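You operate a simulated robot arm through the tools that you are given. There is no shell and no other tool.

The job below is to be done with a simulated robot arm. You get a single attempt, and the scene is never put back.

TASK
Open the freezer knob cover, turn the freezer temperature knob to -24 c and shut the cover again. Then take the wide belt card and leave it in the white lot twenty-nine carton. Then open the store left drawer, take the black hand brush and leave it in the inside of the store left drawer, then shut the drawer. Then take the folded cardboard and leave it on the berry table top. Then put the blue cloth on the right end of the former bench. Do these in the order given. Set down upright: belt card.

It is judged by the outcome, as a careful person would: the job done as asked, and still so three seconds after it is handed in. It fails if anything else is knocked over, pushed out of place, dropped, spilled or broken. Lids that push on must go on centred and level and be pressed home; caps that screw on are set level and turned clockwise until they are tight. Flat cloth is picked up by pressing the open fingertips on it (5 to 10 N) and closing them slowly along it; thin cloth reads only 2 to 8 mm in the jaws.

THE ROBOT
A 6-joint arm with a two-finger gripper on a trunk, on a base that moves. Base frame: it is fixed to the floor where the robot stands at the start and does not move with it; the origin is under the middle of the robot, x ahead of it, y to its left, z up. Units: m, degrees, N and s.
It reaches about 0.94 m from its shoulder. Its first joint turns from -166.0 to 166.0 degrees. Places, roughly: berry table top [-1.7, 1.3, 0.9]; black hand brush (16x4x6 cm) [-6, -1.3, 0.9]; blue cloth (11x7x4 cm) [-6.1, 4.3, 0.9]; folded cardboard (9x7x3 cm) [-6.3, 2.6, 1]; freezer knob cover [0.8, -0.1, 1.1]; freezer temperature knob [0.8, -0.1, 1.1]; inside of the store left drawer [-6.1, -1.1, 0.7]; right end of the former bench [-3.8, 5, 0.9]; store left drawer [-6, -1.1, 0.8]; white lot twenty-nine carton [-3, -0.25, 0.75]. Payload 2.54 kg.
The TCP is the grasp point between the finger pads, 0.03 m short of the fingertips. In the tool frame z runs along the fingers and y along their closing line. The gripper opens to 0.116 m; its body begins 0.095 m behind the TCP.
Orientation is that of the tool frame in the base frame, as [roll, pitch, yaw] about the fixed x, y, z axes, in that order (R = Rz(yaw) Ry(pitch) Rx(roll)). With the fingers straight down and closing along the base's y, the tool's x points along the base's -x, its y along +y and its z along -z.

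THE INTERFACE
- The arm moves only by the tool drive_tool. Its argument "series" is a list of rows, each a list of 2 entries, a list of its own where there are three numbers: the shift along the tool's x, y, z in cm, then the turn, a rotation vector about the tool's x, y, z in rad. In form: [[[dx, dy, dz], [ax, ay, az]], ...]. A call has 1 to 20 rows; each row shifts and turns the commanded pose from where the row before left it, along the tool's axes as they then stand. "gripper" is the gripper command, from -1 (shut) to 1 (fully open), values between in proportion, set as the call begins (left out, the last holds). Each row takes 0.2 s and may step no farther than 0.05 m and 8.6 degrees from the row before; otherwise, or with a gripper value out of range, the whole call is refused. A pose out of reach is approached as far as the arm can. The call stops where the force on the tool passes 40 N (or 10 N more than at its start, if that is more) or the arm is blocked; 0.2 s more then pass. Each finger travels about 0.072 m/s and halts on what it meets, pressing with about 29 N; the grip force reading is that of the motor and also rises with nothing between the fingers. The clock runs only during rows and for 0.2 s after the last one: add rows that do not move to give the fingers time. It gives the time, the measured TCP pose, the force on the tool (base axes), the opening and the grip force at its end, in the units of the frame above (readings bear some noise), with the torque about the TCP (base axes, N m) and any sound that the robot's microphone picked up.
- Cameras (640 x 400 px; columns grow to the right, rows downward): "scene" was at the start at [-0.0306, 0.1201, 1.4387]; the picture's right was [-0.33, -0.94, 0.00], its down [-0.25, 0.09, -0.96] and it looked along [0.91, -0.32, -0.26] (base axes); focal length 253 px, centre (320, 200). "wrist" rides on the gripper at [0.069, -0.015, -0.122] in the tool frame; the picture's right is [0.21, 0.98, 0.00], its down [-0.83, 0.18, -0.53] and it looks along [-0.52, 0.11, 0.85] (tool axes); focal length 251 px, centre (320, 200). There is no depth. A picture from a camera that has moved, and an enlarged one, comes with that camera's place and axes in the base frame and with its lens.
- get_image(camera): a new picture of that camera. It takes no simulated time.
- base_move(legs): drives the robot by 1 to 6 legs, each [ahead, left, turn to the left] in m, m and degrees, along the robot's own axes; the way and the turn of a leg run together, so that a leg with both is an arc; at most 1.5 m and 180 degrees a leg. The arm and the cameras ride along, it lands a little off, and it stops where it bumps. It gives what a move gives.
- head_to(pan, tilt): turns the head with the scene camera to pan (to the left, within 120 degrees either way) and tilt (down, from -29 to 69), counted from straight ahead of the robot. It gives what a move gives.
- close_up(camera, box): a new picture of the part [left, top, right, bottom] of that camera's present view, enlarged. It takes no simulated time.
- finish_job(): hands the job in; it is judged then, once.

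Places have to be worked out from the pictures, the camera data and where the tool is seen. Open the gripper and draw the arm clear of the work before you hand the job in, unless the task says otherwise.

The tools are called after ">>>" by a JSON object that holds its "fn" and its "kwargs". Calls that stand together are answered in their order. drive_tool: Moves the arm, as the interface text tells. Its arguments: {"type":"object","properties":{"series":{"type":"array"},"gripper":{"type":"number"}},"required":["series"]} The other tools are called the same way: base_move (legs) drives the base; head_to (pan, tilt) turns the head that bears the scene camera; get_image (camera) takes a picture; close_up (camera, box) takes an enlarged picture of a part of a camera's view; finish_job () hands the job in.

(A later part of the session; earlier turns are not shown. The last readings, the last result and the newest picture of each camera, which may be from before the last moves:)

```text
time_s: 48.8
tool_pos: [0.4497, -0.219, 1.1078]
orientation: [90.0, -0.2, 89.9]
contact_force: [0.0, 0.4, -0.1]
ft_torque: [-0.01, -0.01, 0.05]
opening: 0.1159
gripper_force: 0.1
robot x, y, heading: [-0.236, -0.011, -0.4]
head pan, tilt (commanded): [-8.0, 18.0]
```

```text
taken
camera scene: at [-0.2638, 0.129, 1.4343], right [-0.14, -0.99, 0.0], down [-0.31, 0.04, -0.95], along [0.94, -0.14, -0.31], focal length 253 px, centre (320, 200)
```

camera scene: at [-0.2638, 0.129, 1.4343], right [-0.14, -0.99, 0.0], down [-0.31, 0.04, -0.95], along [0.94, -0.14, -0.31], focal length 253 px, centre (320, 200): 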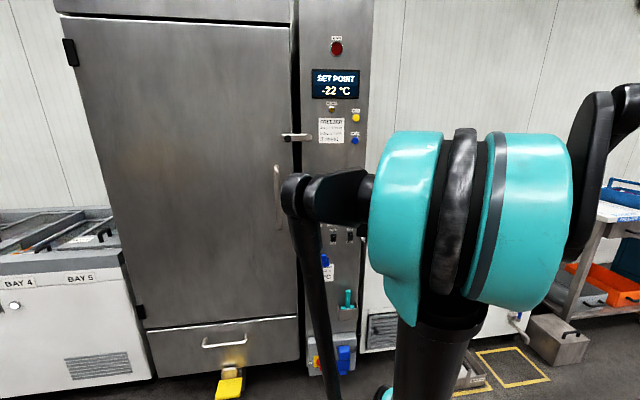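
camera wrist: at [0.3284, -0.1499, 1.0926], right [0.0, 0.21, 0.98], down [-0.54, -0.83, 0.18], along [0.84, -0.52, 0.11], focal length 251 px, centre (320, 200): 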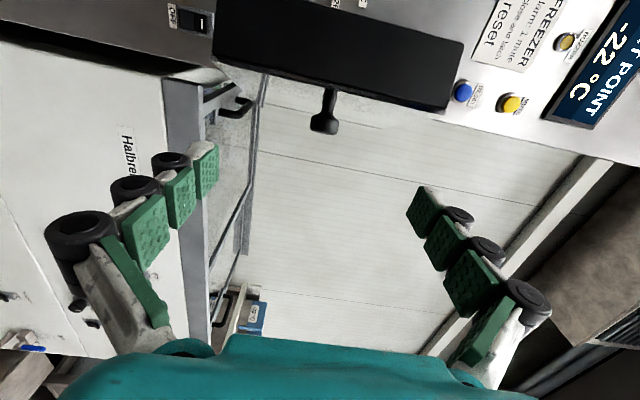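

The cover's free edge is at about x≈0.56, y −0.12…−0.18, clear of my fingertips (x≈0.48). I move on left to y≈−0.053.

>>> {"fn": "drive_tool", "kwargs": {"series": [[[4.2, 0, 0], [0, 0, 0]], [[4.2, 0, 0], [0, 0, 0]], [[4.2, 0, 0], [0, 0, 0]], [[4.2, -0.5, 0], [0, 0, 0]]]}}

>>> {"fn": "get_image", "kwargs": {"camera": "wrist"}}

>>> {"fn": "get_image", "kwargs": {"camera": "scene"}}

```text
time_s: 49.8
tool_pos: [0.4492, -0.0507, 1.1046]
orientation: [89.9, -0.2, 89.8]
contact_force: [-0.2, 0.1, 0.3]
ft_torque: [0.02, 0.0, 0.03]
opening: 0.1161
gripper_force: 0.0
robot x, y, heading: [-0.2372, -0.0102, -0.1]
head pan, tilt (commanded): [-8.0, 18.0]
```

```text
taken
camera wrist: at [0.328, 0.0186, 1.0895], right [0.0, 0.21, 0.98], down [-0.54, -0.83, 0.18], along [0.84, -0.52, 0.11], focal length 251 px, centre (320, 200)
```

wrist: 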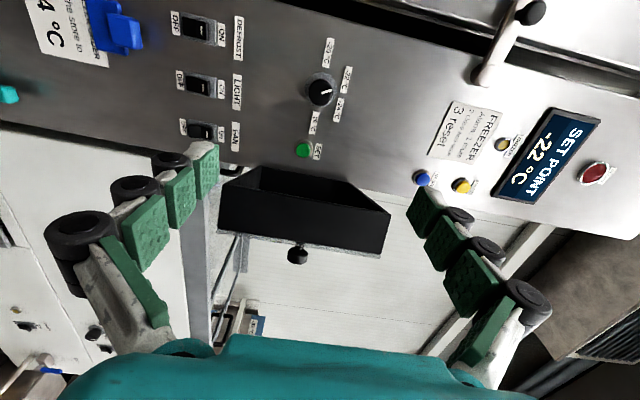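

```text
taken
camera scene: at [-0.2638, 0.1288, 1.4343], right [-0.14, -0.99, 0.0], down [-0.31, 0.04, -0.95], along [0.94, -0.14, -0.31], focal length 253 px, centre (320, 200)
```

scene: 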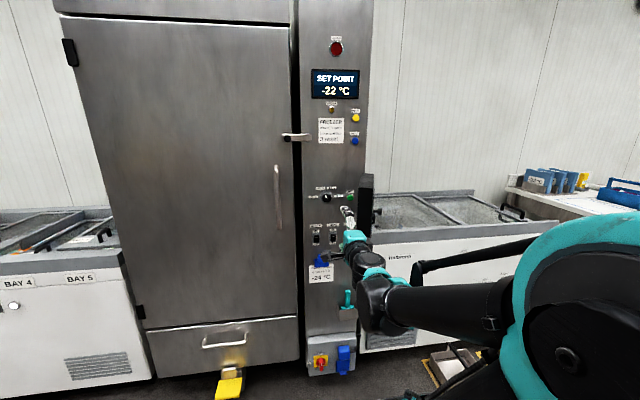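

>>> {"fn": "close_up", "kwargs": {"camera": "wrist", "box": [260, 30, 400, 170]}}

>>> {"fn": "close_up", "kwargs": {"camera": "scene", "box": [295, 160, 385, 250]}}

```text
2.86 times, centred on (330, 100) of wrist
camera zoom: at [0.328, 0.0186, 1.0895], right [0.0, 0.21, 0.98], down [-0.54, -0.83, 0.18], along [0.84, -0.52, 0.11], focal length 718 px, centre (291, 486)
```

zoom: 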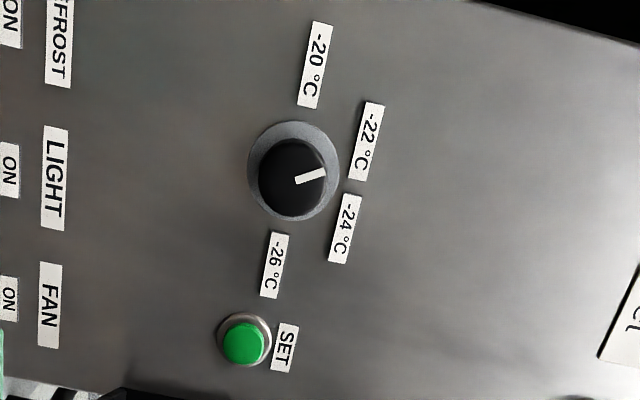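

```text
4.44 times, centred on (340, 205) of scene
camera zoom: at [-0.2638, 0.1288, 1.4343], right [-0.14, -0.99, 0.0], down [-0.31, 0.04, -0.95], along [0.94, -0.14, -0.31], focal length 1123 px, centre (231, 178)
```

zoom: 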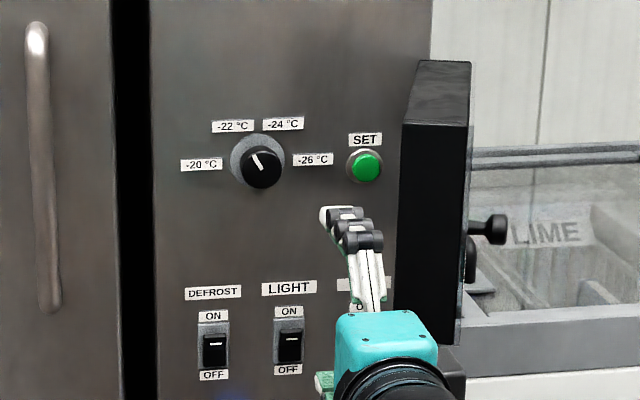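

The knob pointer is on −22 and −24 is ~60° clockwise; knob centre ≈[0.765,−0.050,1.104]. To get clearance for the wrist I first push the cover wider by pressing its inner lip to the right with the side of the open fingers.

>>> {"fn": "drive_tool", "kwargs": {"series": [[[0, 0, 4], [0, 0, 0]], [[0, 0, 4], [0, 0, 0]], [[0, 0, 4], [0, 0, 0]], [[-2, 0, 0], [0, 0, 0]], [[-2, 0, 0], [0, 0, 0]], [[-2, 0, 0], [0, 0, 0]]]}}

>>> {"fn": "close_up", "kwargs": {"camera": "scene", "box": [295, 160, 385, 250]}}

>>> {"fn": "get_image", "kwargs": {"camera": "wrist"}}

```text
time_s: 51.2
tool_pos: [0.5707, -0.1076, 1.1034]
orientation: [90.0, -0.2, 89.9]
contact_force: [-0.1, -0.3, -0.2]
ft_torque: [-0.02, 0.0, -0.02]
opening: 0.116
gripper_force: 0.0
robot x, y, heading: [-0.24, -0.0066, -0.3]
head pan, tilt (commanded): [-8.0, 18.0]
```

```text
4.44 times, centred on (340, 205) of scene
camera zoom: at [-0.2638, 0.1291, 1.4343], right [-0.14, -0.99, 0.0], down [-0.31, 0.04, -0.95], along [0.94, -0.14, -0.31], focal length 1123 px, centre (231, 178)
```

zoom: 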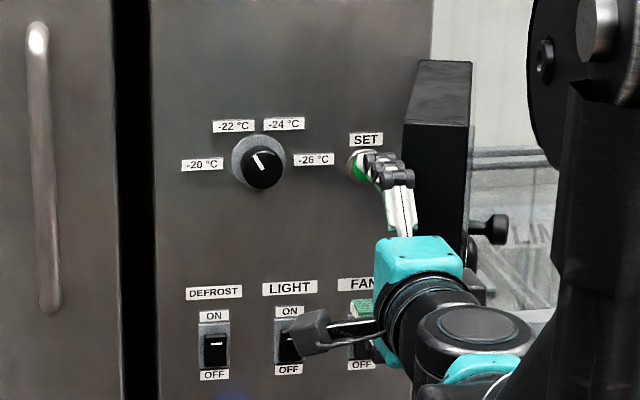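

```text
taken
camera wrist: at [0.448, -0.0381, 1.0898], right [0.0, 0.21, 0.98], down [-0.54, -0.83, 0.18], along [0.84, -0.52, 0.11], focal length 251 px, centre (320, 200)
```

wrist: 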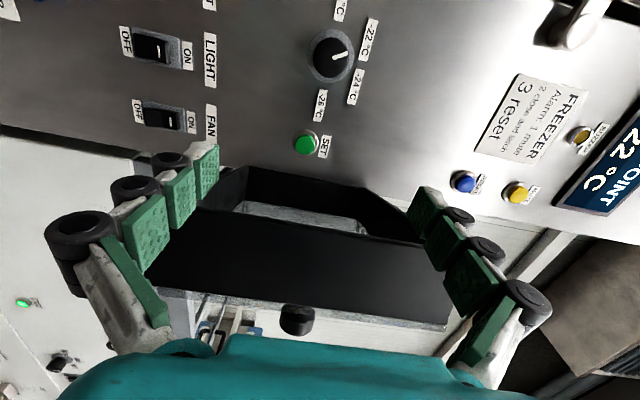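

Fingers are right next to the cover's lip; I keep pushing right in small steps.

>>> {"fn": "drive_tool", "kwargs": {"series": [[[-1.5, 0, 0], [0, 0, 0]], [[-1.5, 0, 0], [0, 0, 0]], [[-1.5, 0, 0], [0, 0, 0]], [[-1.5, 0, 0], [0, 0, 0]]]}}

>>> {"fn": "close_up", "kwargs": {"camera": "scene", "box": [295, 160, 385, 250]}}

>>> {"fn": "get_image", "kwargs": {"camera": "wrist"}}

```text
time_s: 52.2
tool_pos: [0.5689, -0.162, 1.1038]
orientation: [89.9, 0.0, 90.0]
contact_force: [-13.2, 2.5, 0.7]
ft_torque: [-0.07, -0.02, -0.19]
opening: 0.1166
gripper_force: 0.3
robot x, y, heading: [-0.2401, -0.0091, -0.2]
head pan, tilt (commanded): [-8.0, 18.0]
stopped in row 4: the force on the tool passed its limit at 43 N (the readings are from after the stop); the commanded pose is now the measured one
```

```text
4.44 times, centred on (340, 205) of scene
camera zoom: at [-0.2645, 0.129, 1.4343], right [-0.14, -0.99, 0.0], down [-0.31, 0.04, -0.95], along [0.94, -0.14, -0.31], focal length 1123 px, centre (231, 178)
```

zoom: 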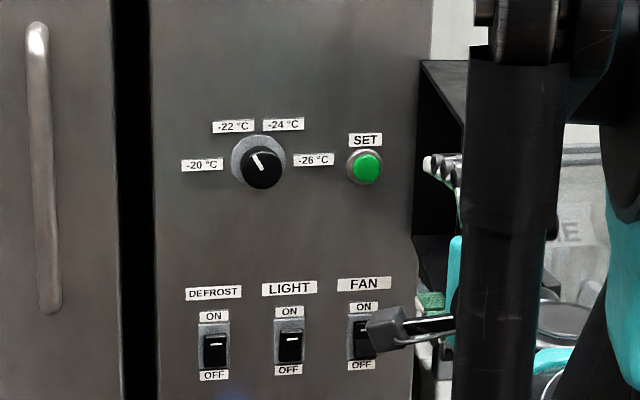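

```text
taken
camera wrist: at [0.4468, -0.0933, 1.0894], right [0.0, 0.21, 0.98], down [-0.53, -0.83, 0.18], along [0.84, -0.52, 0.11], focal length 251 px, centre (320, 200)
```

wrist: 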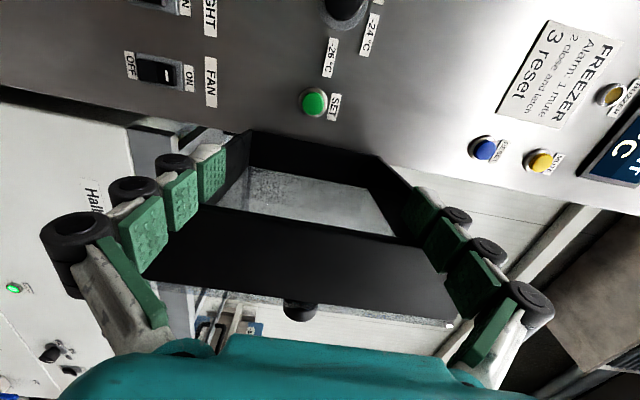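

The cover is now ~84° open. I move back left to the knob axis (y≈−0.049) and advance toward it.

>>> {"fn": "drive_tool", "kwargs": {"series": [[[3.8, 0, 0], [0, 0, 0]], [[3.8, 0, 0], [0, 0, 0]], [[3.7, 0, 0], [0, 0, 0]], [[0, 0, 4], [0, 0, 0]], [[0, 0, 4], [0, 0, 0]], [[0, 0, 2], [0, 0, 0]]]}}

>>> {"fn": "get_image", "kwargs": {"camera": "wrist"}}

>>> {"fn": "close_up", "kwargs": {"camera": "scene", "box": [295, 160, 385, 250]}}

```text
time_s: 53.6
tool_pos: [0.669, -0.0516, 1.1032]
orientation: [89.9, -0.1, 90.0]
contact_force: [-1.3, 0.3, 0.1]
ft_torque: [-0.01, 0.01, 0.0]
opening: 0.1158
gripper_force: 0.1
robot x, y, heading: [-0.2366, -0.0084, -0.2]
head pan, tilt (commanded): [-8.0, 18.0]
```

```text
taken
camera wrist: at [0.5481, 0.0188, 1.0888], right [0.0, 0.21, 0.98], down [-0.54, -0.83, 0.18], along [0.84, -0.52, 0.11], focal length 251 px, centre (320, 200)
```

wrist: 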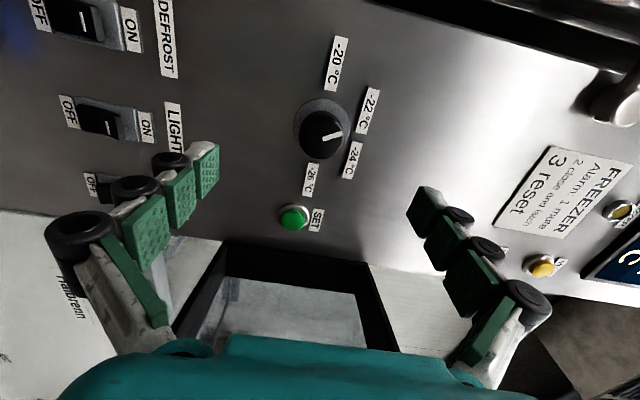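

```text
4.44 times, centred on (340, 205) of scene
camera zoom: at [-0.264, 0.129, 1.4343], right [-0.14, -0.99, 0.0], down [-0.31, 0.04, -0.95], along [0.94, -0.14, -0.31], focal length 1123 px, centre (231, 178)
```

zoom: 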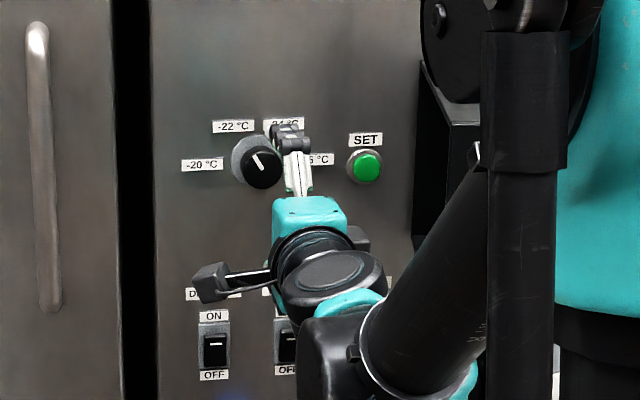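

Well aligned with the knob (on-axis, z≈1.103; front face ≈0.77). I advance to x≈0.735 and look.

>>> {"fn": "drive_tool", "kwargs": {"series": [[[0, 0, 3.3], [0, 0, 0]], [[0, 0, 3.3], [0, 0, 0]]]}}

>>> {"fn": "get_image", "kwargs": {"camera": "wrist"}}

>>> {"fn": "close_up", "kwargs": {"camera": "scene", "box": [295, 160, 385, 250]}}

```text
time_s: 54.2
tool_pos: [0.7347, -0.0493, 1.1052]
orientation: [90.0, -0.1, 89.8]
contact_force: [-0.2, -0.4, 0.1]
ft_torque: [0.01, 0.02, 0.02]
opening: 0.1158
gripper_force: 0.0
robot x, y, heading: [-0.2371, -0.0074, -0.4]
head pan, tilt (commanded): [-8.0, 18.0]
```

```text
taken
camera wrist: at [0.6143, 0.02, 1.0904], right [0.0, 0.21, 0.98], down [-0.53, -0.83, 0.18], along [0.84, -0.52, 0.11], focal length 251 px, centre (320, 200)
```

wrist: 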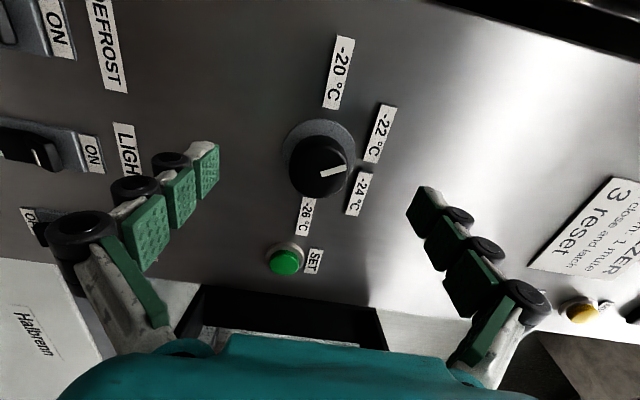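

```text
4.44 times, centred on (340, 205) of scene
camera zoom: at [-0.264, 0.129, 1.4343], right [-0.14, -0.99, 0.0], down [-0.31, 0.04, -0.95], along [0.94, -0.14, -0.31], focal length 1123 px, centre (231, 178)
```

zoom: 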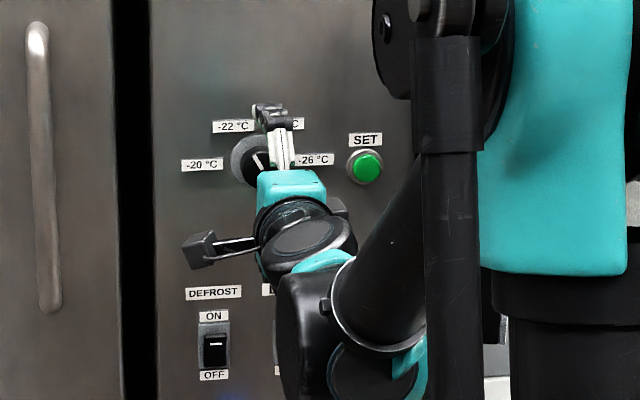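

Knob front at x≈0.766 with the skirt near 0.795. I go 2 cm further so the pads overlap the knob body, and close.

>>> {"fn": "drive_tool", "kwargs": {"series": [[[-0.1, -0.1, 2.0], [0, 0, 0]]]}}

>>> {"fn": "drive_tool", "kwargs": {"series": [[[0, 0, 0], [0, 0, 0]], [[0, 0, 0], [0, 0, 0]], [[0, 0, 0], [0, 0, 0]], [[0, 0, 0], [0, 0, 0]], [[0, 0, 0], [0, 0, 0]]], "gripper": -1}}

>>> {"fn": "get_image", "kwargs": {"camera": "wrist"}}

```text
time_s: 54.6
tool_pos: [0.7552, -0.0494, 1.1035]
orientation: [90.0, -0.1, 89.9]
contact_force: [-1.3, -0.2, 0.6]
ft_torque: [0.0, -0.01, -0.01]
opening: 0.116
gripper_force: 0.1
robot x, y, heading: [-0.2388, -0.0109, -0.3]
head pan, tilt (commanded): [-8.0, 18.0]
```

```text
time_s: 56.0
tool_pos: [0.7558, -0.0508, 1.1048]
orientation: [89.8, -0.1, 89.8]
contact_force: [-3.6, 1.4, 12.6]
ft_torque: [-0.04, -0.16, 0.22]
opening: 0.0378
gripper_force: 45.0
robot x, y, heading: [-0.2394, -0.0069, -0.1]
head pan, tilt (commanded): [-8.0, 18.0]
stopped in row 5: the force on the tool passed its limit at 41 N (the readings are from after the stop); the commanded pose is now the measured one
```

```text
taken
camera wrist: at [0.6342, 0.0183, 1.0901], right [0.0, 0.21, 0.98], down [-0.54, -0.82, 0.18], along [0.84, -0.52, 0.11], focal length 251 px, centre (320, 200)
```

wrist: 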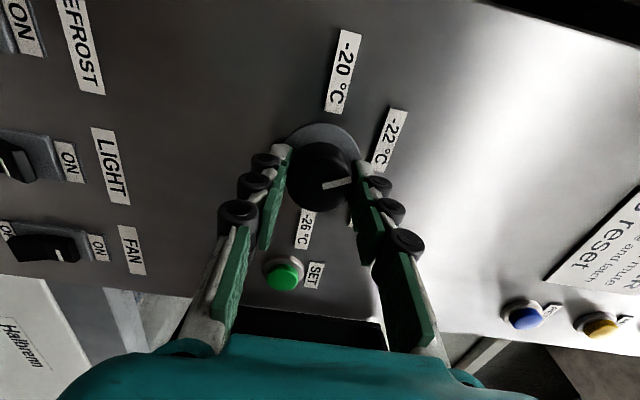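

The knob is held (3.8 cm). I turn clockwise (about +tool z) in steps, starting with ~24°.

>>> {"fn": "drive_tool", "kwargs": {"series": [[[0, 0, 0], [0, 0, 0.14]], [[0, 0, 0], [0, 0, 0.14]], [[0, 0, 0], [0, 0, 0.14]]]}}

>>> {"fn": "get_image", "kwargs": {"camera": "wrist"}}

>>> {"fn": "get_image", "kwargs": {"camera": "scene"}}

```text
time_s: 56.8
tool_pos: [0.7548, -0.0514, 1.1046]
orientation: [89.9, -24.4, 89.8]
contact_force: [-13.3, -2.0, 17.6]
ft_torque: [0.0, -0.35, -0.48]
opening: 0.0381
gripper_force: 44.4
robot x, y, heading: [-0.2358, -0.0119, -0.4]
head pan, tilt (commanded): [-8.0, 18.0]
```

```text
taken
camera wrist: at [0.6342, 0.0183, 1.1198], right [0.0, -0.21, 0.98], down [-0.54, -0.83, -0.18], along [0.84, -0.53, -0.11], focal length 251 px, centre (320, 200)
```

wrist: 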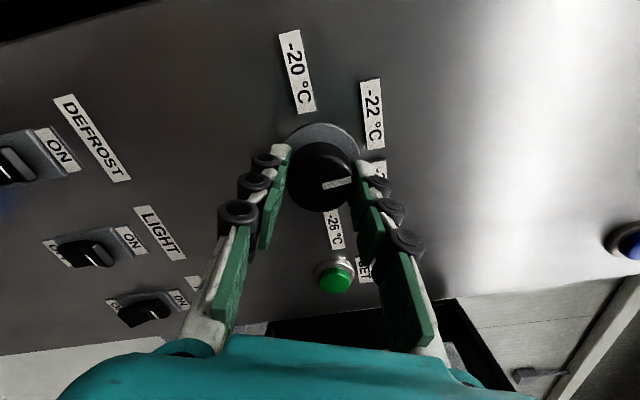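

```text
taken
camera scene: at [-0.2652, 0.1289, 1.4343], right [-0.14, -0.99, 0.0], down [-0.3, 0.04, -0.95], along [0.94, -0.14, -0.31], focal length 253 px, centre (320, 200)
```

scene: 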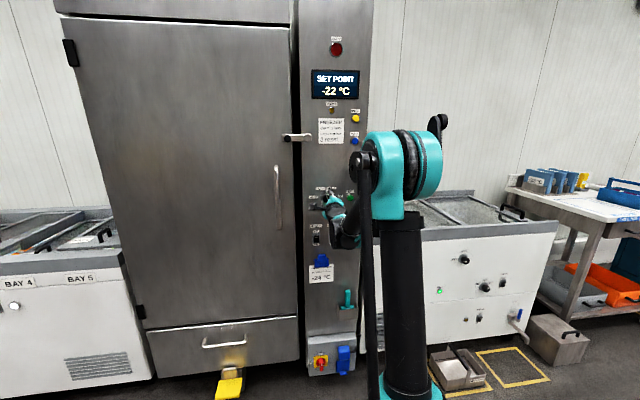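

The knob turns with the fingers (24° so far). I continue another ~32° and check.

>>> {"fn": "drive_tool", "kwargs": {"series": [[[0, 0, 0], [0, 0, 0.14]], [[0, 0, 0], [0, 0, 0.14]], [[0, 0, 0], [0, 0, 0.14]], [[0, 0, 0], [0, 0, 0.14]]]}}

>>> {"fn": "get_image", "kwargs": {"camera": "wrist"}}

>>> {"fn": "close_up", "kwargs": {"camera": "scene", "box": [295, 60, 385, 250]}}

```text
time_s: 57.8
tool_pos: [0.755, -0.0512, 1.105]
orientation: [89.8, -56.5, 90.0]
contact_force: [5.1, -4.3, 33.8]
ft_torque: [0.01, -0.77, 0.09]
opening: 0.0382
gripper_force: 44.9
robot x, y, heading: [-0.2401, -0.0106, -0.5]
head pan, tilt (commanded): [-8.0, 18.0]
```

```text
taken
camera wrist: at [0.6341, -0.0005, 1.154], right [0.0, -0.7, 0.72], down [-0.54, -0.61, -0.59], along [0.84, -0.39, -0.37], focal length 251 px, centre (320, 200)
```

wrist: 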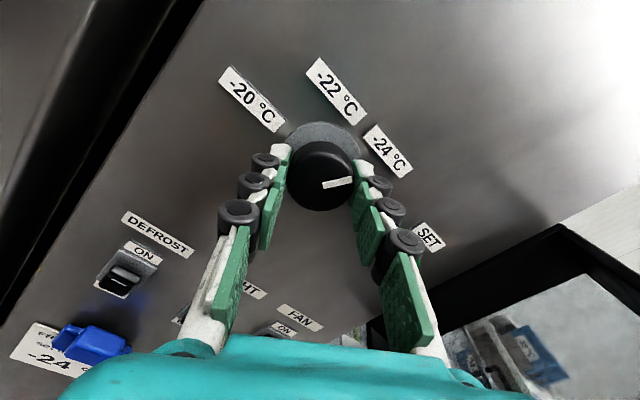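

```text
2.11 times, centred on (340, 155) of scene
camera zoom: at [-0.2649, 0.1288, 1.4343], right [-0.14, -0.99, 0.0], down [-0.3, 0.04, -0.95], along [0.94, -0.14, -0.31], focal length 532 px, centre (278, 295)
```

zoom: 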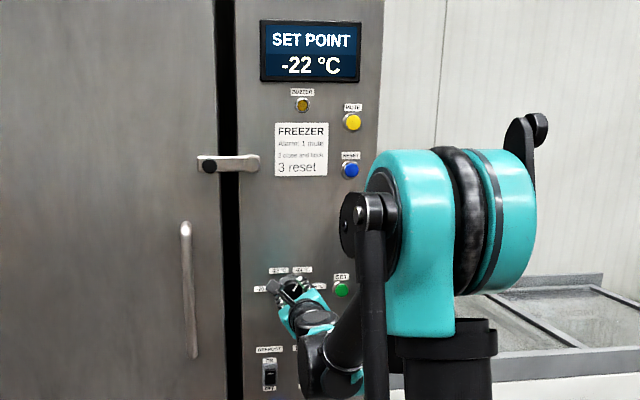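

>>> {"fn": "close_up", "kwargs": {"camera": "scene", "box": [300, 170, 350, 220]}}

>>> {"fn": "close_up", "kwargs": {"camera": "wrist", "box": [220, 60, 420, 260]}}

```text
8.00 times, centred on (325, 195) of scene
camera zoom: at [-0.2649, 0.1288, 1.4343], right [-0.14, -0.99, 0.0], down [-0.3, 0.04, -0.95], along [0.94, -0.14, -0.31], focal length 2022 px, centre (280, 240)
```

zoom: 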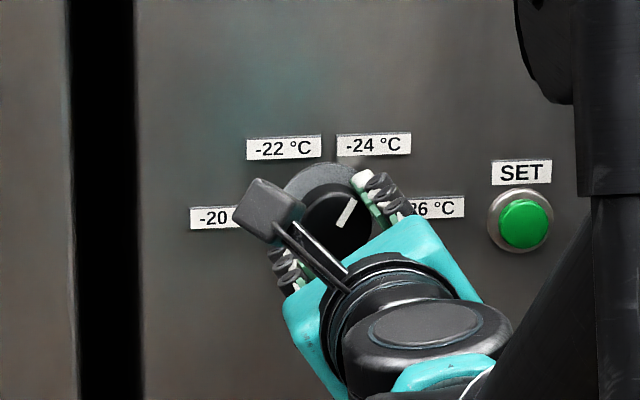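

```text
2.00 times, centred on (320, 160) of wrist
camera zoom: at [0.6341, -0.0005, 1.154], right [0.0, -0.7, 0.72], down [-0.54, -0.61, -0.59], along [0.84, -0.39, -0.37], focal length 503 px, centre (320, 280)
```

zoom: 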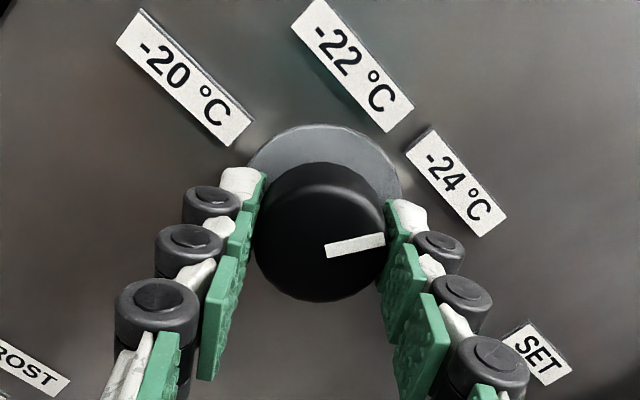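

The pointer is now about 26–28° right of vertical, nearly at −24 (which mirrors −22 at −30°). I relieve the vertical load slightly and turn ~4° more.

>>> {"fn": "drive_tool", "kwargs": {"series": [[[-0.06, -0.04, 0], [0, 0, 0]], [[0, 0, 0], [0, 0, 0.065]]]}}

>>> {"fn": "close_up", "kwargs": {"camera": "scene", "box": [300, 170, 350, 220]}}

>>> {"fn": "close_up", "kwargs": {"camera": "scene", "box": [295, 60, 385, 150]}}

```text
time_s: 58.4
tool_pos: [0.7557, -0.052, 1.1043]
orientation: [89.9, -60.1, 89.8]
contact_force: [10.8, -7.7, 31.3]
ft_torque: [-0.01, -0.73, 0.09]
opening: 0.0382
gripper_force: 45.1
robot x, y, heading: [-0.2398, -0.0069, -0.3]
head pan, tilt (commanded): [-8.0, 18.0]
```

```text
8.00 times, centred on (325, 195) of scene
camera zoom: at [-0.2645, 0.1286, 1.4343], right [-0.14, -0.99, 0.0], down [-0.31, 0.04, -0.95], along [0.94, -0.14, -0.31], focal length 2022 px, centre (280, 240)
```

zoom: 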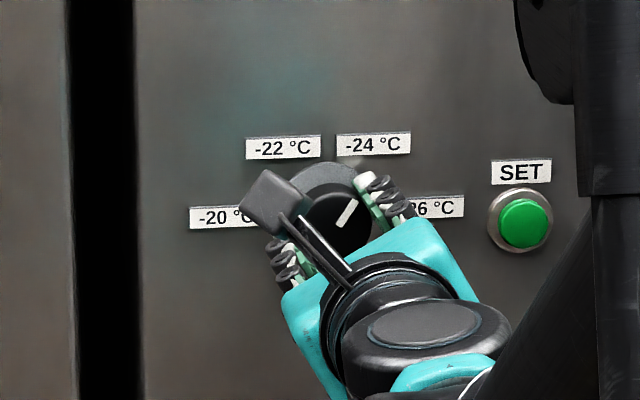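

```text
4.44 times, centred on (340, 105) of scene
camera zoom: at [-0.2645, 0.1286, 1.4343], right [-0.14, -0.99, 0.0], down [-0.31, 0.04, -0.95], along [0.94, -0.14, -0.31], focal length 1123 px, centre (231, 622)
```

zoom: 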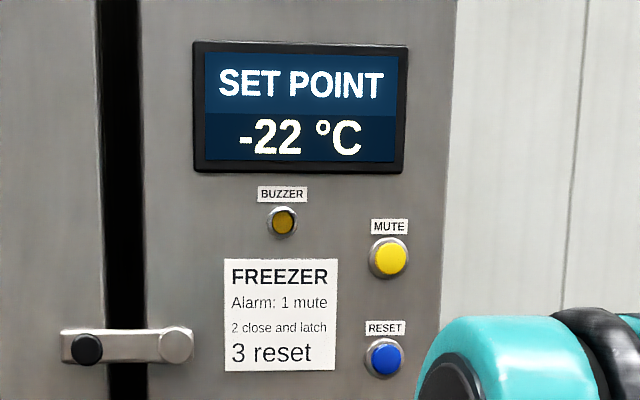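

Turned 60.1° in total; the pointer lines up for −24. I release, back away, and look at pointer and display.

>>> {"fn": "drive_tool", "kwargs": {"series": [[[0, 0, 0], [0, 0, 0]], [[0, 0, 0], [0, 0, 0]], [[0, 0, 0], [0, 0, 0]], [[0, 0, 0], [0, 0, 0]], [[0, 0, -3], [0, 0, 0]], [[0, 0, -4], [0, 0, 0]], [[0, 0, -4], [0, 0, 0]]], "gripper": 1}}

>>> {"fn": "get_image", "kwargs": {"camera": "wrist"}}

>>> {"fn": "close_up", "kwargs": {"camera": "scene", "box": [295, 60, 385, 220]}}

```text
time_s: 60.0
tool_pos: [0.6492, -0.0528, 1.1047]
orientation: [90.0, -60.0, 89.8]
contact_force: [0.6, 0.6, -0.5]
ft_torque: [-0.02, -0.01, -0.03]
opening: 0.1159
gripper_force: 0.0
robot x, y, heading: [-0.2375, -0.0044, -0.2]
head pan, tilt (commanded): [-8.0, 18.0]
```

```text
taken
camera wrist: at [0.5282, -0.0053, 1.1567], right [0.0, -0.74, 0.67], down [-0.54, -0.57, -0.62], along [0.84, -0.36, -0.39], focal length 251 px, centre (320, 200)
```

wrist: 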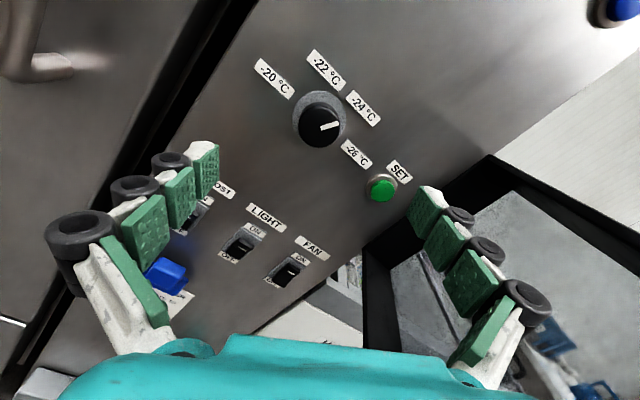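

```text
2.50 times, centred on (340, 140) of scene
camera zoom: at [-0.2634, 0.1289, 1.4343], right [-0.14, -0.99, 0.0], down [-0.31, 0.04, -0.95], along [0.94, -0.14, -0.31], focal length 632 px, centre (270, 350)
```

zoom: 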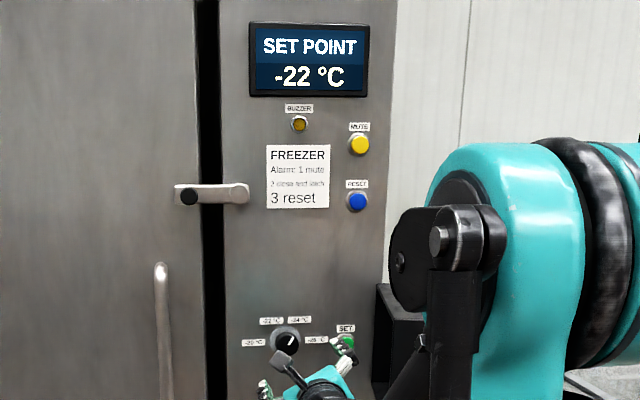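

>>> {"fn": "close_up", "kwargs": {"camera": "scene", "box": [310, 175, 350, 215]}}

>>> {"fn": "close_up", "kwargs": {"camera": "wrist", "box": [240, 40, 420, 210]}}

```text
10.00 times, centred on (330, 195) of scene
camera zoom: at [-0.2634, 0.1289, 1.4343], right [-0.14, -0.99, 0.0], down [-0.31, 0.04, -0.95], along [0.94, -0.14, -0.31], focal length 2528 px, centre (220, 250)
```

zoom: 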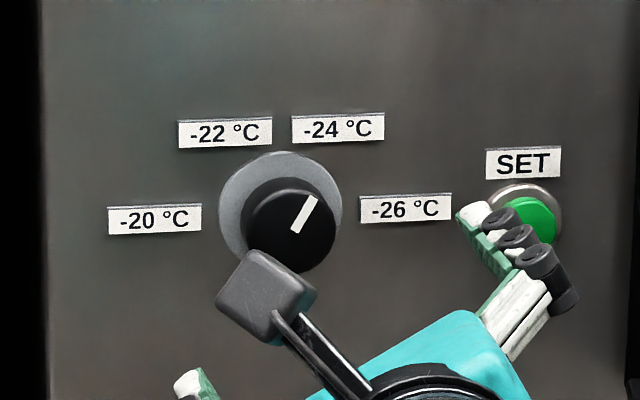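

```text
2.35 times, centred on (330, 125) of wrist
camera zoom: at [0.5282, -0.0053, 1.1567], right [0.0, -0.74, 0.67], down [-0.54, -0.57, -0.62], along [0.84, -0.36, -0.39], focal length 592 px, centre (296, 376)
```

zoom: 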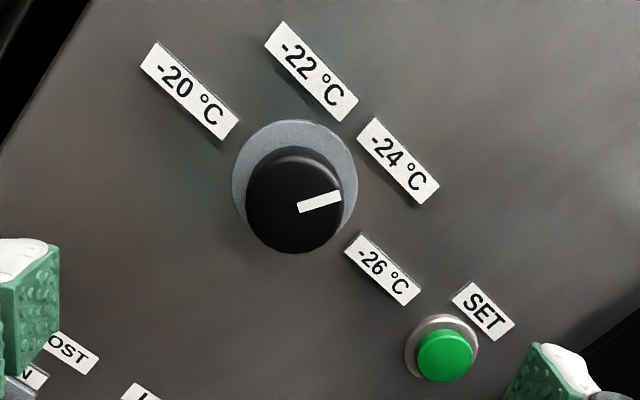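

The pointer sits at ≈+28–30°, i.e. at −24 °C (the display stays at −22; pressing SET is not asked for). Now I retreat, roll the gripper back, close it, and move around to the cover's outer side to push it shut.

>>> {"fn": "drive_tool", "kwargs": {"series": [[[0, 0, -5], [0, 0, 0]], [[0, 0, -5], [0, 0, 0]], [[0, 0, -5], [0, 0, 0]], [[0, 0, -4.5], [0, 0, 0]], [[0, 0, 0], [0, 0, -0.131]], [[0, 0, 0], [0, 0, -0.131]], [[0, 0, 0], [0, 0, -0.131]], [[0, 0, 0], [0, 0, -0.131]], [[0, 0, 0], [0, 0, -0.131]], [[0, 0, 0], [0, 0, -0.131]], [[0, 0, 0], [0, 0, -0.131]], [[0, 0, 0], [0, 0, -0.131]]], "gripper": -1}}

>>> {"fn": "get_image", "kwargs": {"camera": "wrist"}}

>>> {"fn": "get_image", "kwargs": {"camera": "scene"}}

```text
time_s: 62.6
tool_pos: [0.4497, -0.0512, 1.1026]
orientation: [89.9, -0.1, 89.8]
contact_force: [-0.3, 0.0, 0.2]
ft_torque: [-0.01, 0.0, 0.02]
opening: 0.0001
gripper_force: 28.0
robot x, y, heading: [-0.2373, -0.0048, -0.3]
head pan, tilt (commanded): [-8.0, 18.0]
```

```text
taken
camera wrist: at [0.3295, 0.0184, 1.0874], right [0.0, 0.22, 0.98], down [-0.54, -0.82, 0.18], along [0.84, -0.52, 0.12], focal length 251 px, centre (320, 200)
```

wrist: 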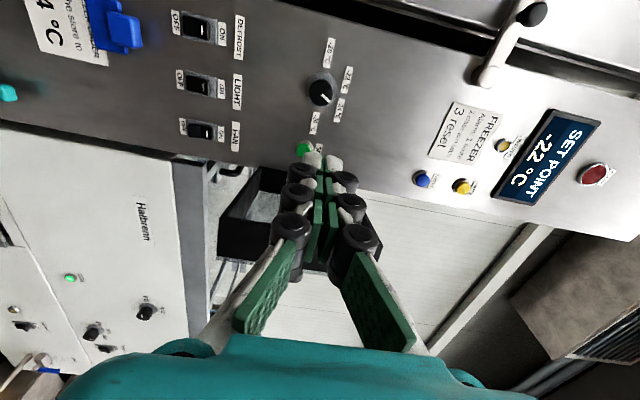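

```text
taken
camera scene: at [-0.2638, 0.1289, 1.4343], right [-0.14, -0.99, 0.0], down [-0.31, 0.04, -0.95], along [0.94, -0.14, -0.31], focal length 253 px, centre (320, 200)
```

scene: 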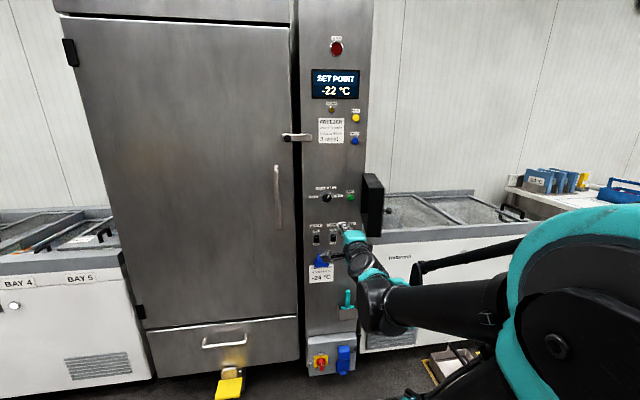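

Clear. I move right and up around the cover's free edge to y≈−0.32, z≈1.165.

>>> {"fn": "drive_tool", "kwargs": {"series": [[[-4.5, 1, 0], [0, 0, 0]], [[-4.5, 1, 0], [0, 0, 0]], [[-4.5, 1, 0], [0, 0, 0]], [[-4.5, 1, 0], [0, 0, 0]], [[-4.5, 1.2, 0], [0, 0, 0]], [[-4.5, 1, 0], [0, 0, 0]]]}}

>>> {"fn": "get_image", "kwargs": {"camera": "wrist"}}

```text
time_s: 64.0
tool_pos: [0.4504, -0.3213, 1.1675]
orientation: [89.9, 0.0, 89.9]
contact_force: [-0.2, 0.3, 0.2]
ft_torque: [-0.04, -0.02, -0.05]
opening: 0.0002
gripper_force: 28.8
robot x, y, heading: [-0.2385, -0.0103, -0.3]
head pan, tilt (commanded): [-8.0, 18.0]
```

```text
taken
camera wrist: at [0.3293, -0.2529, 1.1516], right [0.0, 0.22, 0.98], down [-0.54, -0.82, 0.18], along [0.84, -0.52, 0.12], focal length 251 px, centre (320, 200)
```

wrist: 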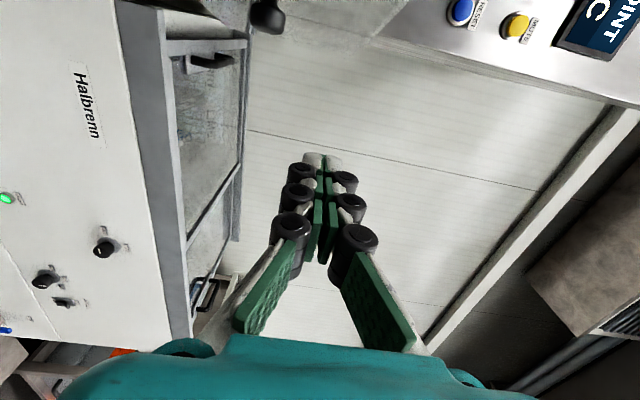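

I advance along the outer side of the cover and start pushing it left/closed with the closed fingertips.

>>> {"fn": "drive_tool", "kwargs": {"series": [[[0, 0, 5], [0, 0, 0]], [[0, 0, 5], [0, 0, 0]], [[3, 0, 0], [0, 0, 0]], [[2, 0, 0], [0, 0, 0]], [[2, 0, 0], [0, 0, 0]], [[1.5, 0, 0], [0, 0, 0]], [[2, 0, 0], [0, 0, 0]]]}}

>>> {"fn": "get_image", "kwargs": {"camera": "wrist"}}

>>> {"fn": "get_image", "kwargs": {"camera": "scene"}}

```text
time_s: 65.6
tool_pos: [0.5502, -0.2143, 1.1669]
orientation: [89.9, 0.1, 89.7]
contact_force: [0.5, 0.0, 0.0]
ft_torque: [0.02, -0.04, 0.01]
opening: 0.0
gripper_force: 28.4
robot x, y, heading: [-0.2373, -0.0088, -0.3]
head pan, tilt (commanded): [-8.0, 18.0]
```

```text
taken
camera wrist: at [0.4289, -0.1449, 1.1521], right [0.0, 0.22, 0.98], down [-0.54, -0.82, 0.18], along [0.84, -0.52, 0.12], focal length 251 px, centre (320, 200)
```

wrist: 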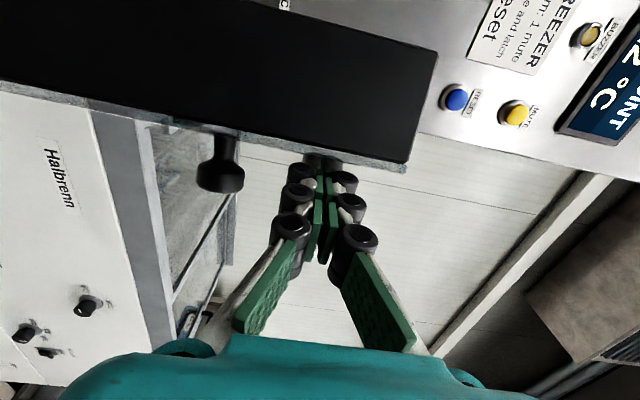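

```text
taken
camera scene: at [-0.2637, 0.1288, 1.4343], right [-0.14, -0.99, 0.0], down [-0.31, 0.04, -0.95], along [0.94, -0.14, -0.31], focal length 253 px, centre (320, 200)
```

scene: 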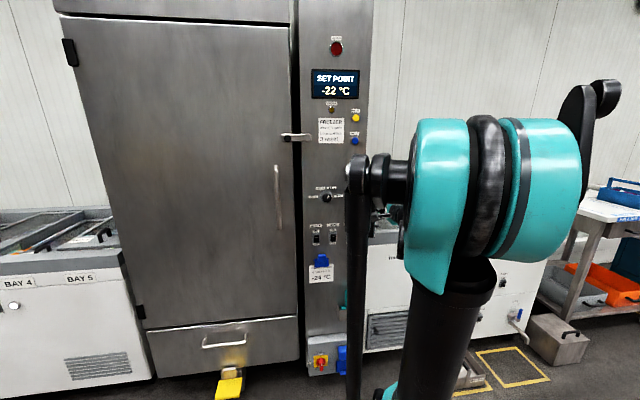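

Fingertips are at the cover's outer face, above its knob. I keep pushing along the closing arc.

>>> {"fn": "drive_tool", "kwargs": {"series": [[[2, 0, 0], [0, 0, 0]], [[2, 0, 0.3], [0, 0, 0]], [[2, 0, 0.6], [0, 0, 0]], [[2, 0, 0.9], [0, 0, 0]], [[2, 0, 1], [0, 0, 0]], [[1.8, 0, 1.3], [0, 0, 0]]]}}

>>> {"fn": "get_image", "kwargs": {"camera": "wrist"}}

>>> {"fn": "close_up", "kwargs": {"camera": "scene", "box": [295, 150, 385, 240]}}

```text
time_s: 67.0
tool_pos: [0.59, -0.097, 1.164]
orientation: [90.0, 0.1, 89.8]
contact_force: [-0.3, 0.2, -0.5]
ft_torque: [-0.03, 0.01, 0.0]
opening: 0.0
gripper_force: 29.0
robot x, y, heading: [-0.237, -0.0094, -0.1]
head pan, tilt (commanded): [-8.0, 18.0]
```

```text
taken
camera wrist: at [0.4691, -0.0285, 1.1489], right [0.0, 0.22, 0.98], down [-0.54, -0.82, 0.18], along [0.84, -0.52, 0.12], focal length 251 px, centre (320, 200)
```

wrist: 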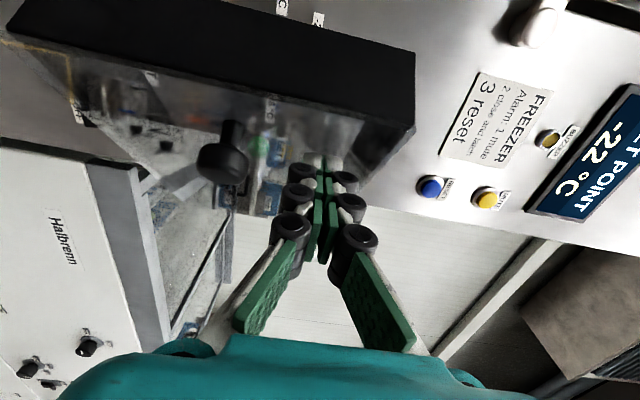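

```text
4.44 times, centred on (340, 195) of scene
camera zoom: at [-0.2638, 0.1289, 1.4343], right [-0.14, -0.99, 0.0], down [-0.31, 0.04, -0.95], along [0.94, -0.14, -0.31], focal length 1123 px, centre (231, 222)
```

zoom: 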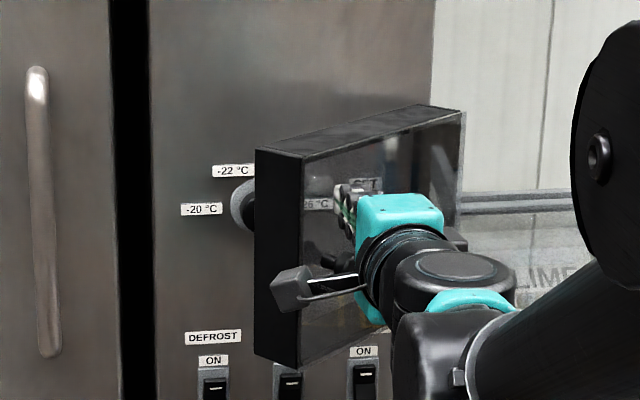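

The cover is about half shut and follows. I continue the arc, now mostly forward.

>>> {"fn": "drive_tool", "kwargs": {"series": [[[1.4, 0, 1.2], [0, 0, 0]], [[1.4, 0, 1.2], [0, 0, 0]], [[1.3, 0, 1.3], [0, 0, 0]], [[1, 0, 1.5], [0, 0, 0]], [[0.9, 0, 1.5], [0, 0, 0]], [[0.6, 0, 1.5], [0, 0, 0]], [[0.6, 0, 1.5], [0, 0, 0]]]}}

>>> {"fn": "get_image", "kwargs": {"camera": "wrist"}}

>>> {"fn": "close_up", "kwargs": {"camera": "scene", "box": [295, 150, 385, 240]}}

```text
time_s: 68.6
tool_pos: [0.6883, -0.026, 1.1649]
orientation: [90.0, 0.1, 89.8]
contact_force: [0.7, 0.6, -0.5]
ft_torque: [0.0, 0.05, -0.02]
opening: 0.0
gripper_force: 29.0
robot x, y, heading: [-0.2403, -0.0092, -0.4]
head pan, tilt (commanded): [-8.0, 18.0]
```

```text
taken
camera wrist: at [0.5672, 0.0437, 1.1509], right [0.0, 0.22, 0.98], down [-0.54, -0.82, 0.18], along [0.84, -0.52, 0.12], focal length 251 px, centre (320, 200)
```

wrist: 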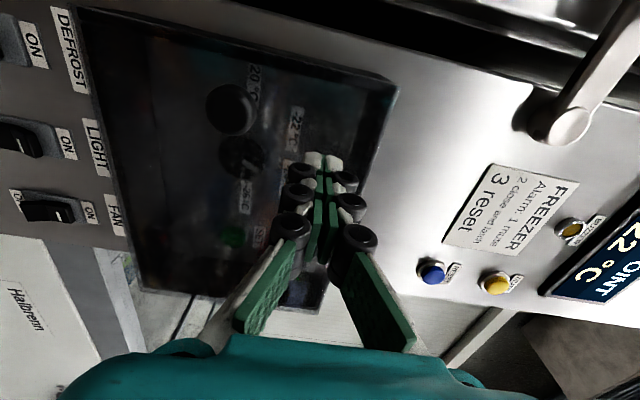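

```text
4.44 times, centred on (340, 195) of scene
camera zoom: at [-0.2639, 0.1289, 1.4343], right [-0.14, -0.99, 0.0], down [-0.31, 0.04, -0.95], along [0.94, -0.14, -0.31], focal length 1123 px, centre (231, 222)
```

zoom: 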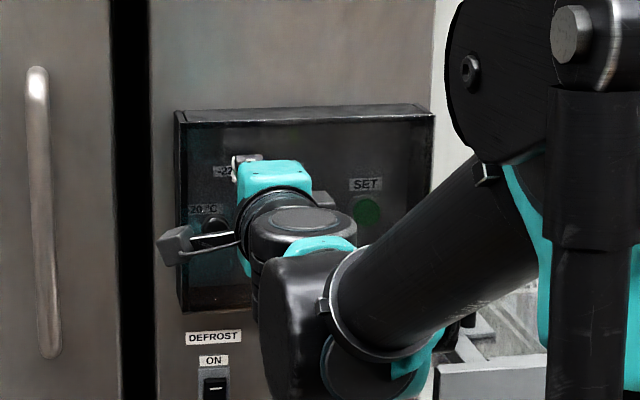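

Almost shut. I push straight forward in small steps until it seats.

>>> {"fn": "drive_tool", "kwargs": {"series": [[[0.3, 0, 1], [0, 0, 0]], [[0.2, 0, 1], [0, 0, 0]], [[0, 0, 0.6], [0, 0, 0]], [[0, 0, 0.4], [0, 0, 0]], [[0, 0, 0.3], [0, 0, 0]], [[0, 0, 0.3], [0, 0, 0]]]}}

>>> {"fn": "close_up", "kwargs": {"camera": "scene", "box": [295, 150, 385, 240]}}

```text
time_s: 69.4
tool_pos: [0.708, -0.0231, 1.165]
orientation: [89.9, 0.0, 89.9]
contact_force: [-17.2, -0.9, 4.8]
ft_torque: [0.04, -0.13, 0.09]
opening: 0.006
gripper_force: 28.9
robot x, y, heading: [-0.2416, -0.0079, -0.1]
head pan, tilt (commanded): [-8.0, 18.0]
stopped in row 3: the force on the tool passed its limit at 54 N (the readings are from after the stop); the commanded pose is now the measured one
```

```text
4.44 times, centred on (340, 195) of scene
camera zoom: at [-0.2648, 0.1289, 1.4343], right [-0.14, -0.99, 0.0], down [-0.31, 0.04, -0.95], along [0.94, -0.14, -0.31], focal length 1123 px, centre (231, 222)
```

zoom: 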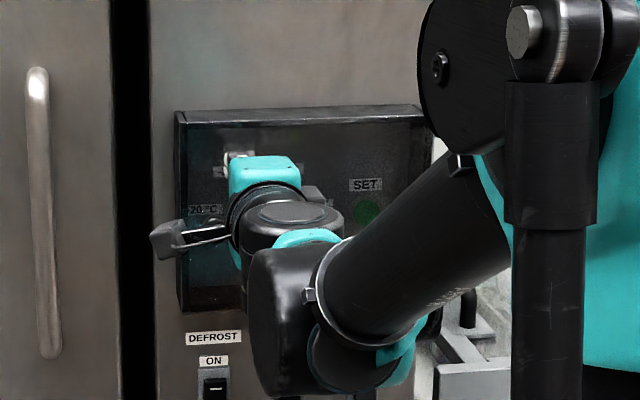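

It seated against the stop (54 N peak). I back away and inspect the closed cover.

>>> {"fn": "drive_tool", "kwargs": {"series": [[[0, 0, -3], [0, 0, 0]], [[0, 0, -5], [0, 0, 0]], [[0, 0, -5], [0, 0, 0]], [[-4, 0, -5], [0, 0, 0]], [[-4, 0, -2], [0, 0, 0]], [[-4, 0, 0], [0, 0, 0]], [[-4, 0, 0], [0, 0, 0]]]}}

>>> {"fn": "close_up", "kwargs": {"camera": "scene", "box": [295, 150, 385, 240]}}

>>> {"fn": "get_image", "kwargs": {"camera": "wrist"}}

```text
refused: row 4 steps farther than a row can; nothing moved
```

```text
4.44 times, centred on (340, 195) of scene
camera zoom: at [-0.2648, 0.1289, 1.4343], right [-0.14, -0.99, 0.0], down [-0.31, 0.04, -0.95], along [0.94, -0.14, -0.31], focal length 1123 px, centre (231, 222)
```

zoom: 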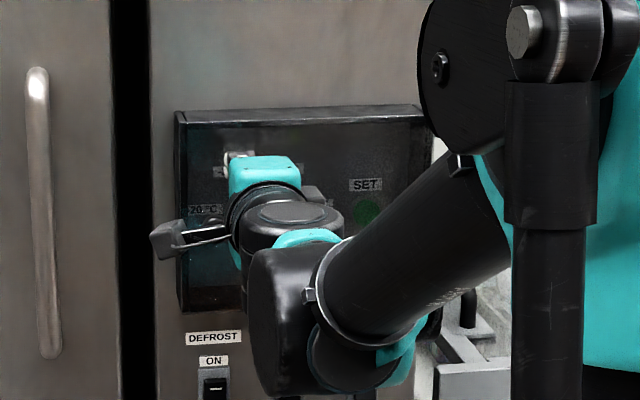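

```text
taken
camera wrist: at [0.587, 0.0477, 1.1498], right [0.0, 0.22, 0.98], down [-0.54, -0.82, 0.18], along [0.84, -0.52, 0.12], focal length 251 px, centre (320, 200)
```

wrist: 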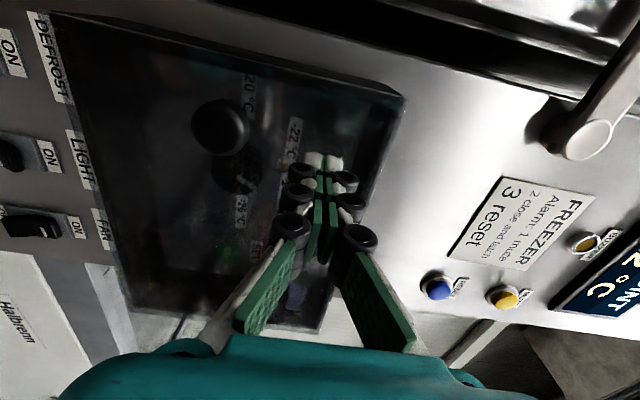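

The retreat had one over-long row, so I resend it with shorter steps.

>>> {"fn": "drive_tool", "kwargs": {"series": [[[0, 0, -3], [0, 0, 0]], [[0, 0, -4.5], [0, 0, 0]], [[0, 0, -4.5], [0, 0, 0]], [[0, 0, -4.5], [0, 0, 0]], [[0, 0, -4.5], [0, 0, 0]], [[-4, 0, 0], [0, 0, 0]], [[-4, 0, 0], [0, 0, 0]], [[-4, 0, 0], [0, 0, 0]]]}}

>>> {"fn": "close_up", "kwargs": {"camera": "scene", "box": [295, 150, 385, 240]}}

>>> {"fn": "get_image", "kwargs": {"camera": "wrist"}}

```text
time_s: 71.2
tool_pos: [0.4976, -0.1392, 1.1648]
orientation: [90.0, 0.1, 89.8]
contact_force: [-0.2, 0.2, 0.7]
ft_torque: [0.0, 0.03, 0.04]
opening: 0.0001
gripper_force: 28.3
robot x, y, heading: [-0.2405, -0.0083, -0.4]
head pan, tilt (commanded): [-8.0, 18.0]
```

```text
4.44 times, centred on (340, 195) of scene
camera zoom: at [-0.264, 0.129, 1.4343], right [-0.14, -0.99, 0.0], down [-0.31, 0.04, -0.95], along [0.94, -0.14, -0.31], focal length 1123 px, centre (231, 222)
```

zoom: 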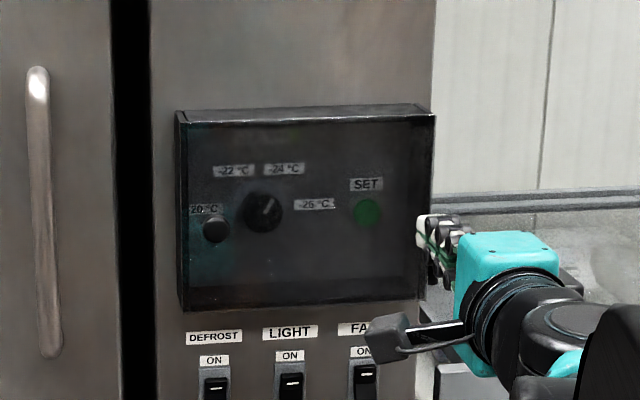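

```text
taken
camera wrist: at [0.3762, -0.071, 1.1493], right [0.0, 0.22, 0.98], down [-0.54, -0.82, 0.18], along [0.84, -0.52, 0.12], focal length 251 px, centre (320, 200)
```

wrist: 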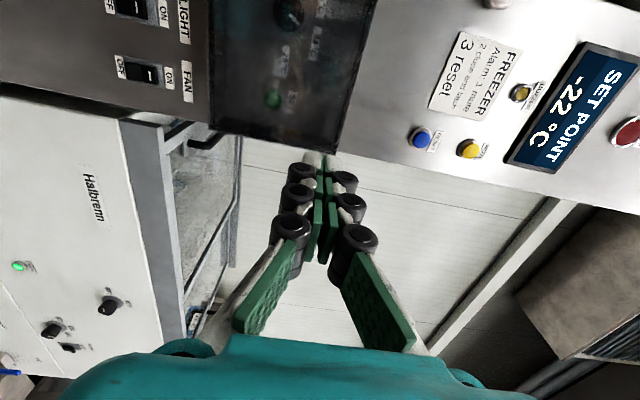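

Task 1 looks right: cover closed, pointer at −24. Now I raise the arm and bring the gripper back to pointing straight down for travel.

>>> {"fn": "drive_tool", "kwargs": {"series": [[[0, 4.5, 0], [0, 0, 0]], [[0, 4.5, 0], [0, 0, 0]], [[0, 4.5, 0], [0, 0, 0]], [[0, 4.5, 0], [0, 0, 0]], [[0, 0, 0], [0, 0, -0.1428]], [[0, 0, 0], [0, 0, -0.1428]], [[0, 0, 0], [0, 0, -0.1428]], [[0, 0, 0], [0, 0, -0.1428]], [[0, 0, 0], [0, 0, -0.1428]], [[0, 0, 0], [0, 0, -0.1428]], [[0, 0, 0], [0, 0, -0.1428]], [[0, 0, 0], [0, 0, -0.1428]], [[0, 0, 0], [0, 0, -0.1428]], [[0, 0, 0], [0, 0, -0.1428]], [[0, 0, 0], [0, 0, -0.1428]]], "gripper": 0}}

>>> {"fn": "drive_tool", "kwargs": {"series": [[[0, 0, 0], [0, 0.1428, 0]], [[0, 0, 0], [0, 0.1428, 0]], [[0, 0, 0], [0, 0.1428, 0]], [[0, 0, 0], [0, 0.1428, 0]], [[0, 0, 0], [0, 0.1428, 0]], [[0, 0, 0], [0, 0.1428, 0]], [[0, 0, 0], [0, 0.1428, 0]], [[0, 0, 0], [0, 0.1428, 0]], [[0, 0, 0], [0, 0.1428, 0]], [[0, 0, 0], [0, 0.1428, 0]], [[0, 0, 0], [0, 0.1428, 0]], [[4, 0, 0], [0, 0, 0]], [[4, 0, 0], [0, 0, 0]], [[4, 0, 0], [0, 0, 0]], [[3, 0, 0], [0, 0, 0]]]}}

```text
time_s: 74.4
tool_pos: [0.4986, -0.1392, 1.3439]
orientation: [-74.3, 89.8, -74.6]
contact_force: [0.2, 0.8, -0.6]
ft_torque: [-0.01, -0.01, 0.0]
opening: 0.0581
gripper_force: 0.0
robot x, y, heading: [-0.2375, -0.0053, 0.0]
head pan, tilt (commanded): [-8.0, 18.0]
```

```text
time_s: 77.6
tool_pos: [0.3497, -0.1425, 1.3445]
orientation: [-179.9, 0.1, 179.8]
contact_force: [0.7, 0.3, 1.3]
ft_torque: [0.02, 0.07, 0.04]
opening: 0.0579
gripper_force: 0.0
robot x, y, heading: [-0.2395, -0.0115, -0.3]
head pan, tilt (commanded): [-8.0, 18.0]
```

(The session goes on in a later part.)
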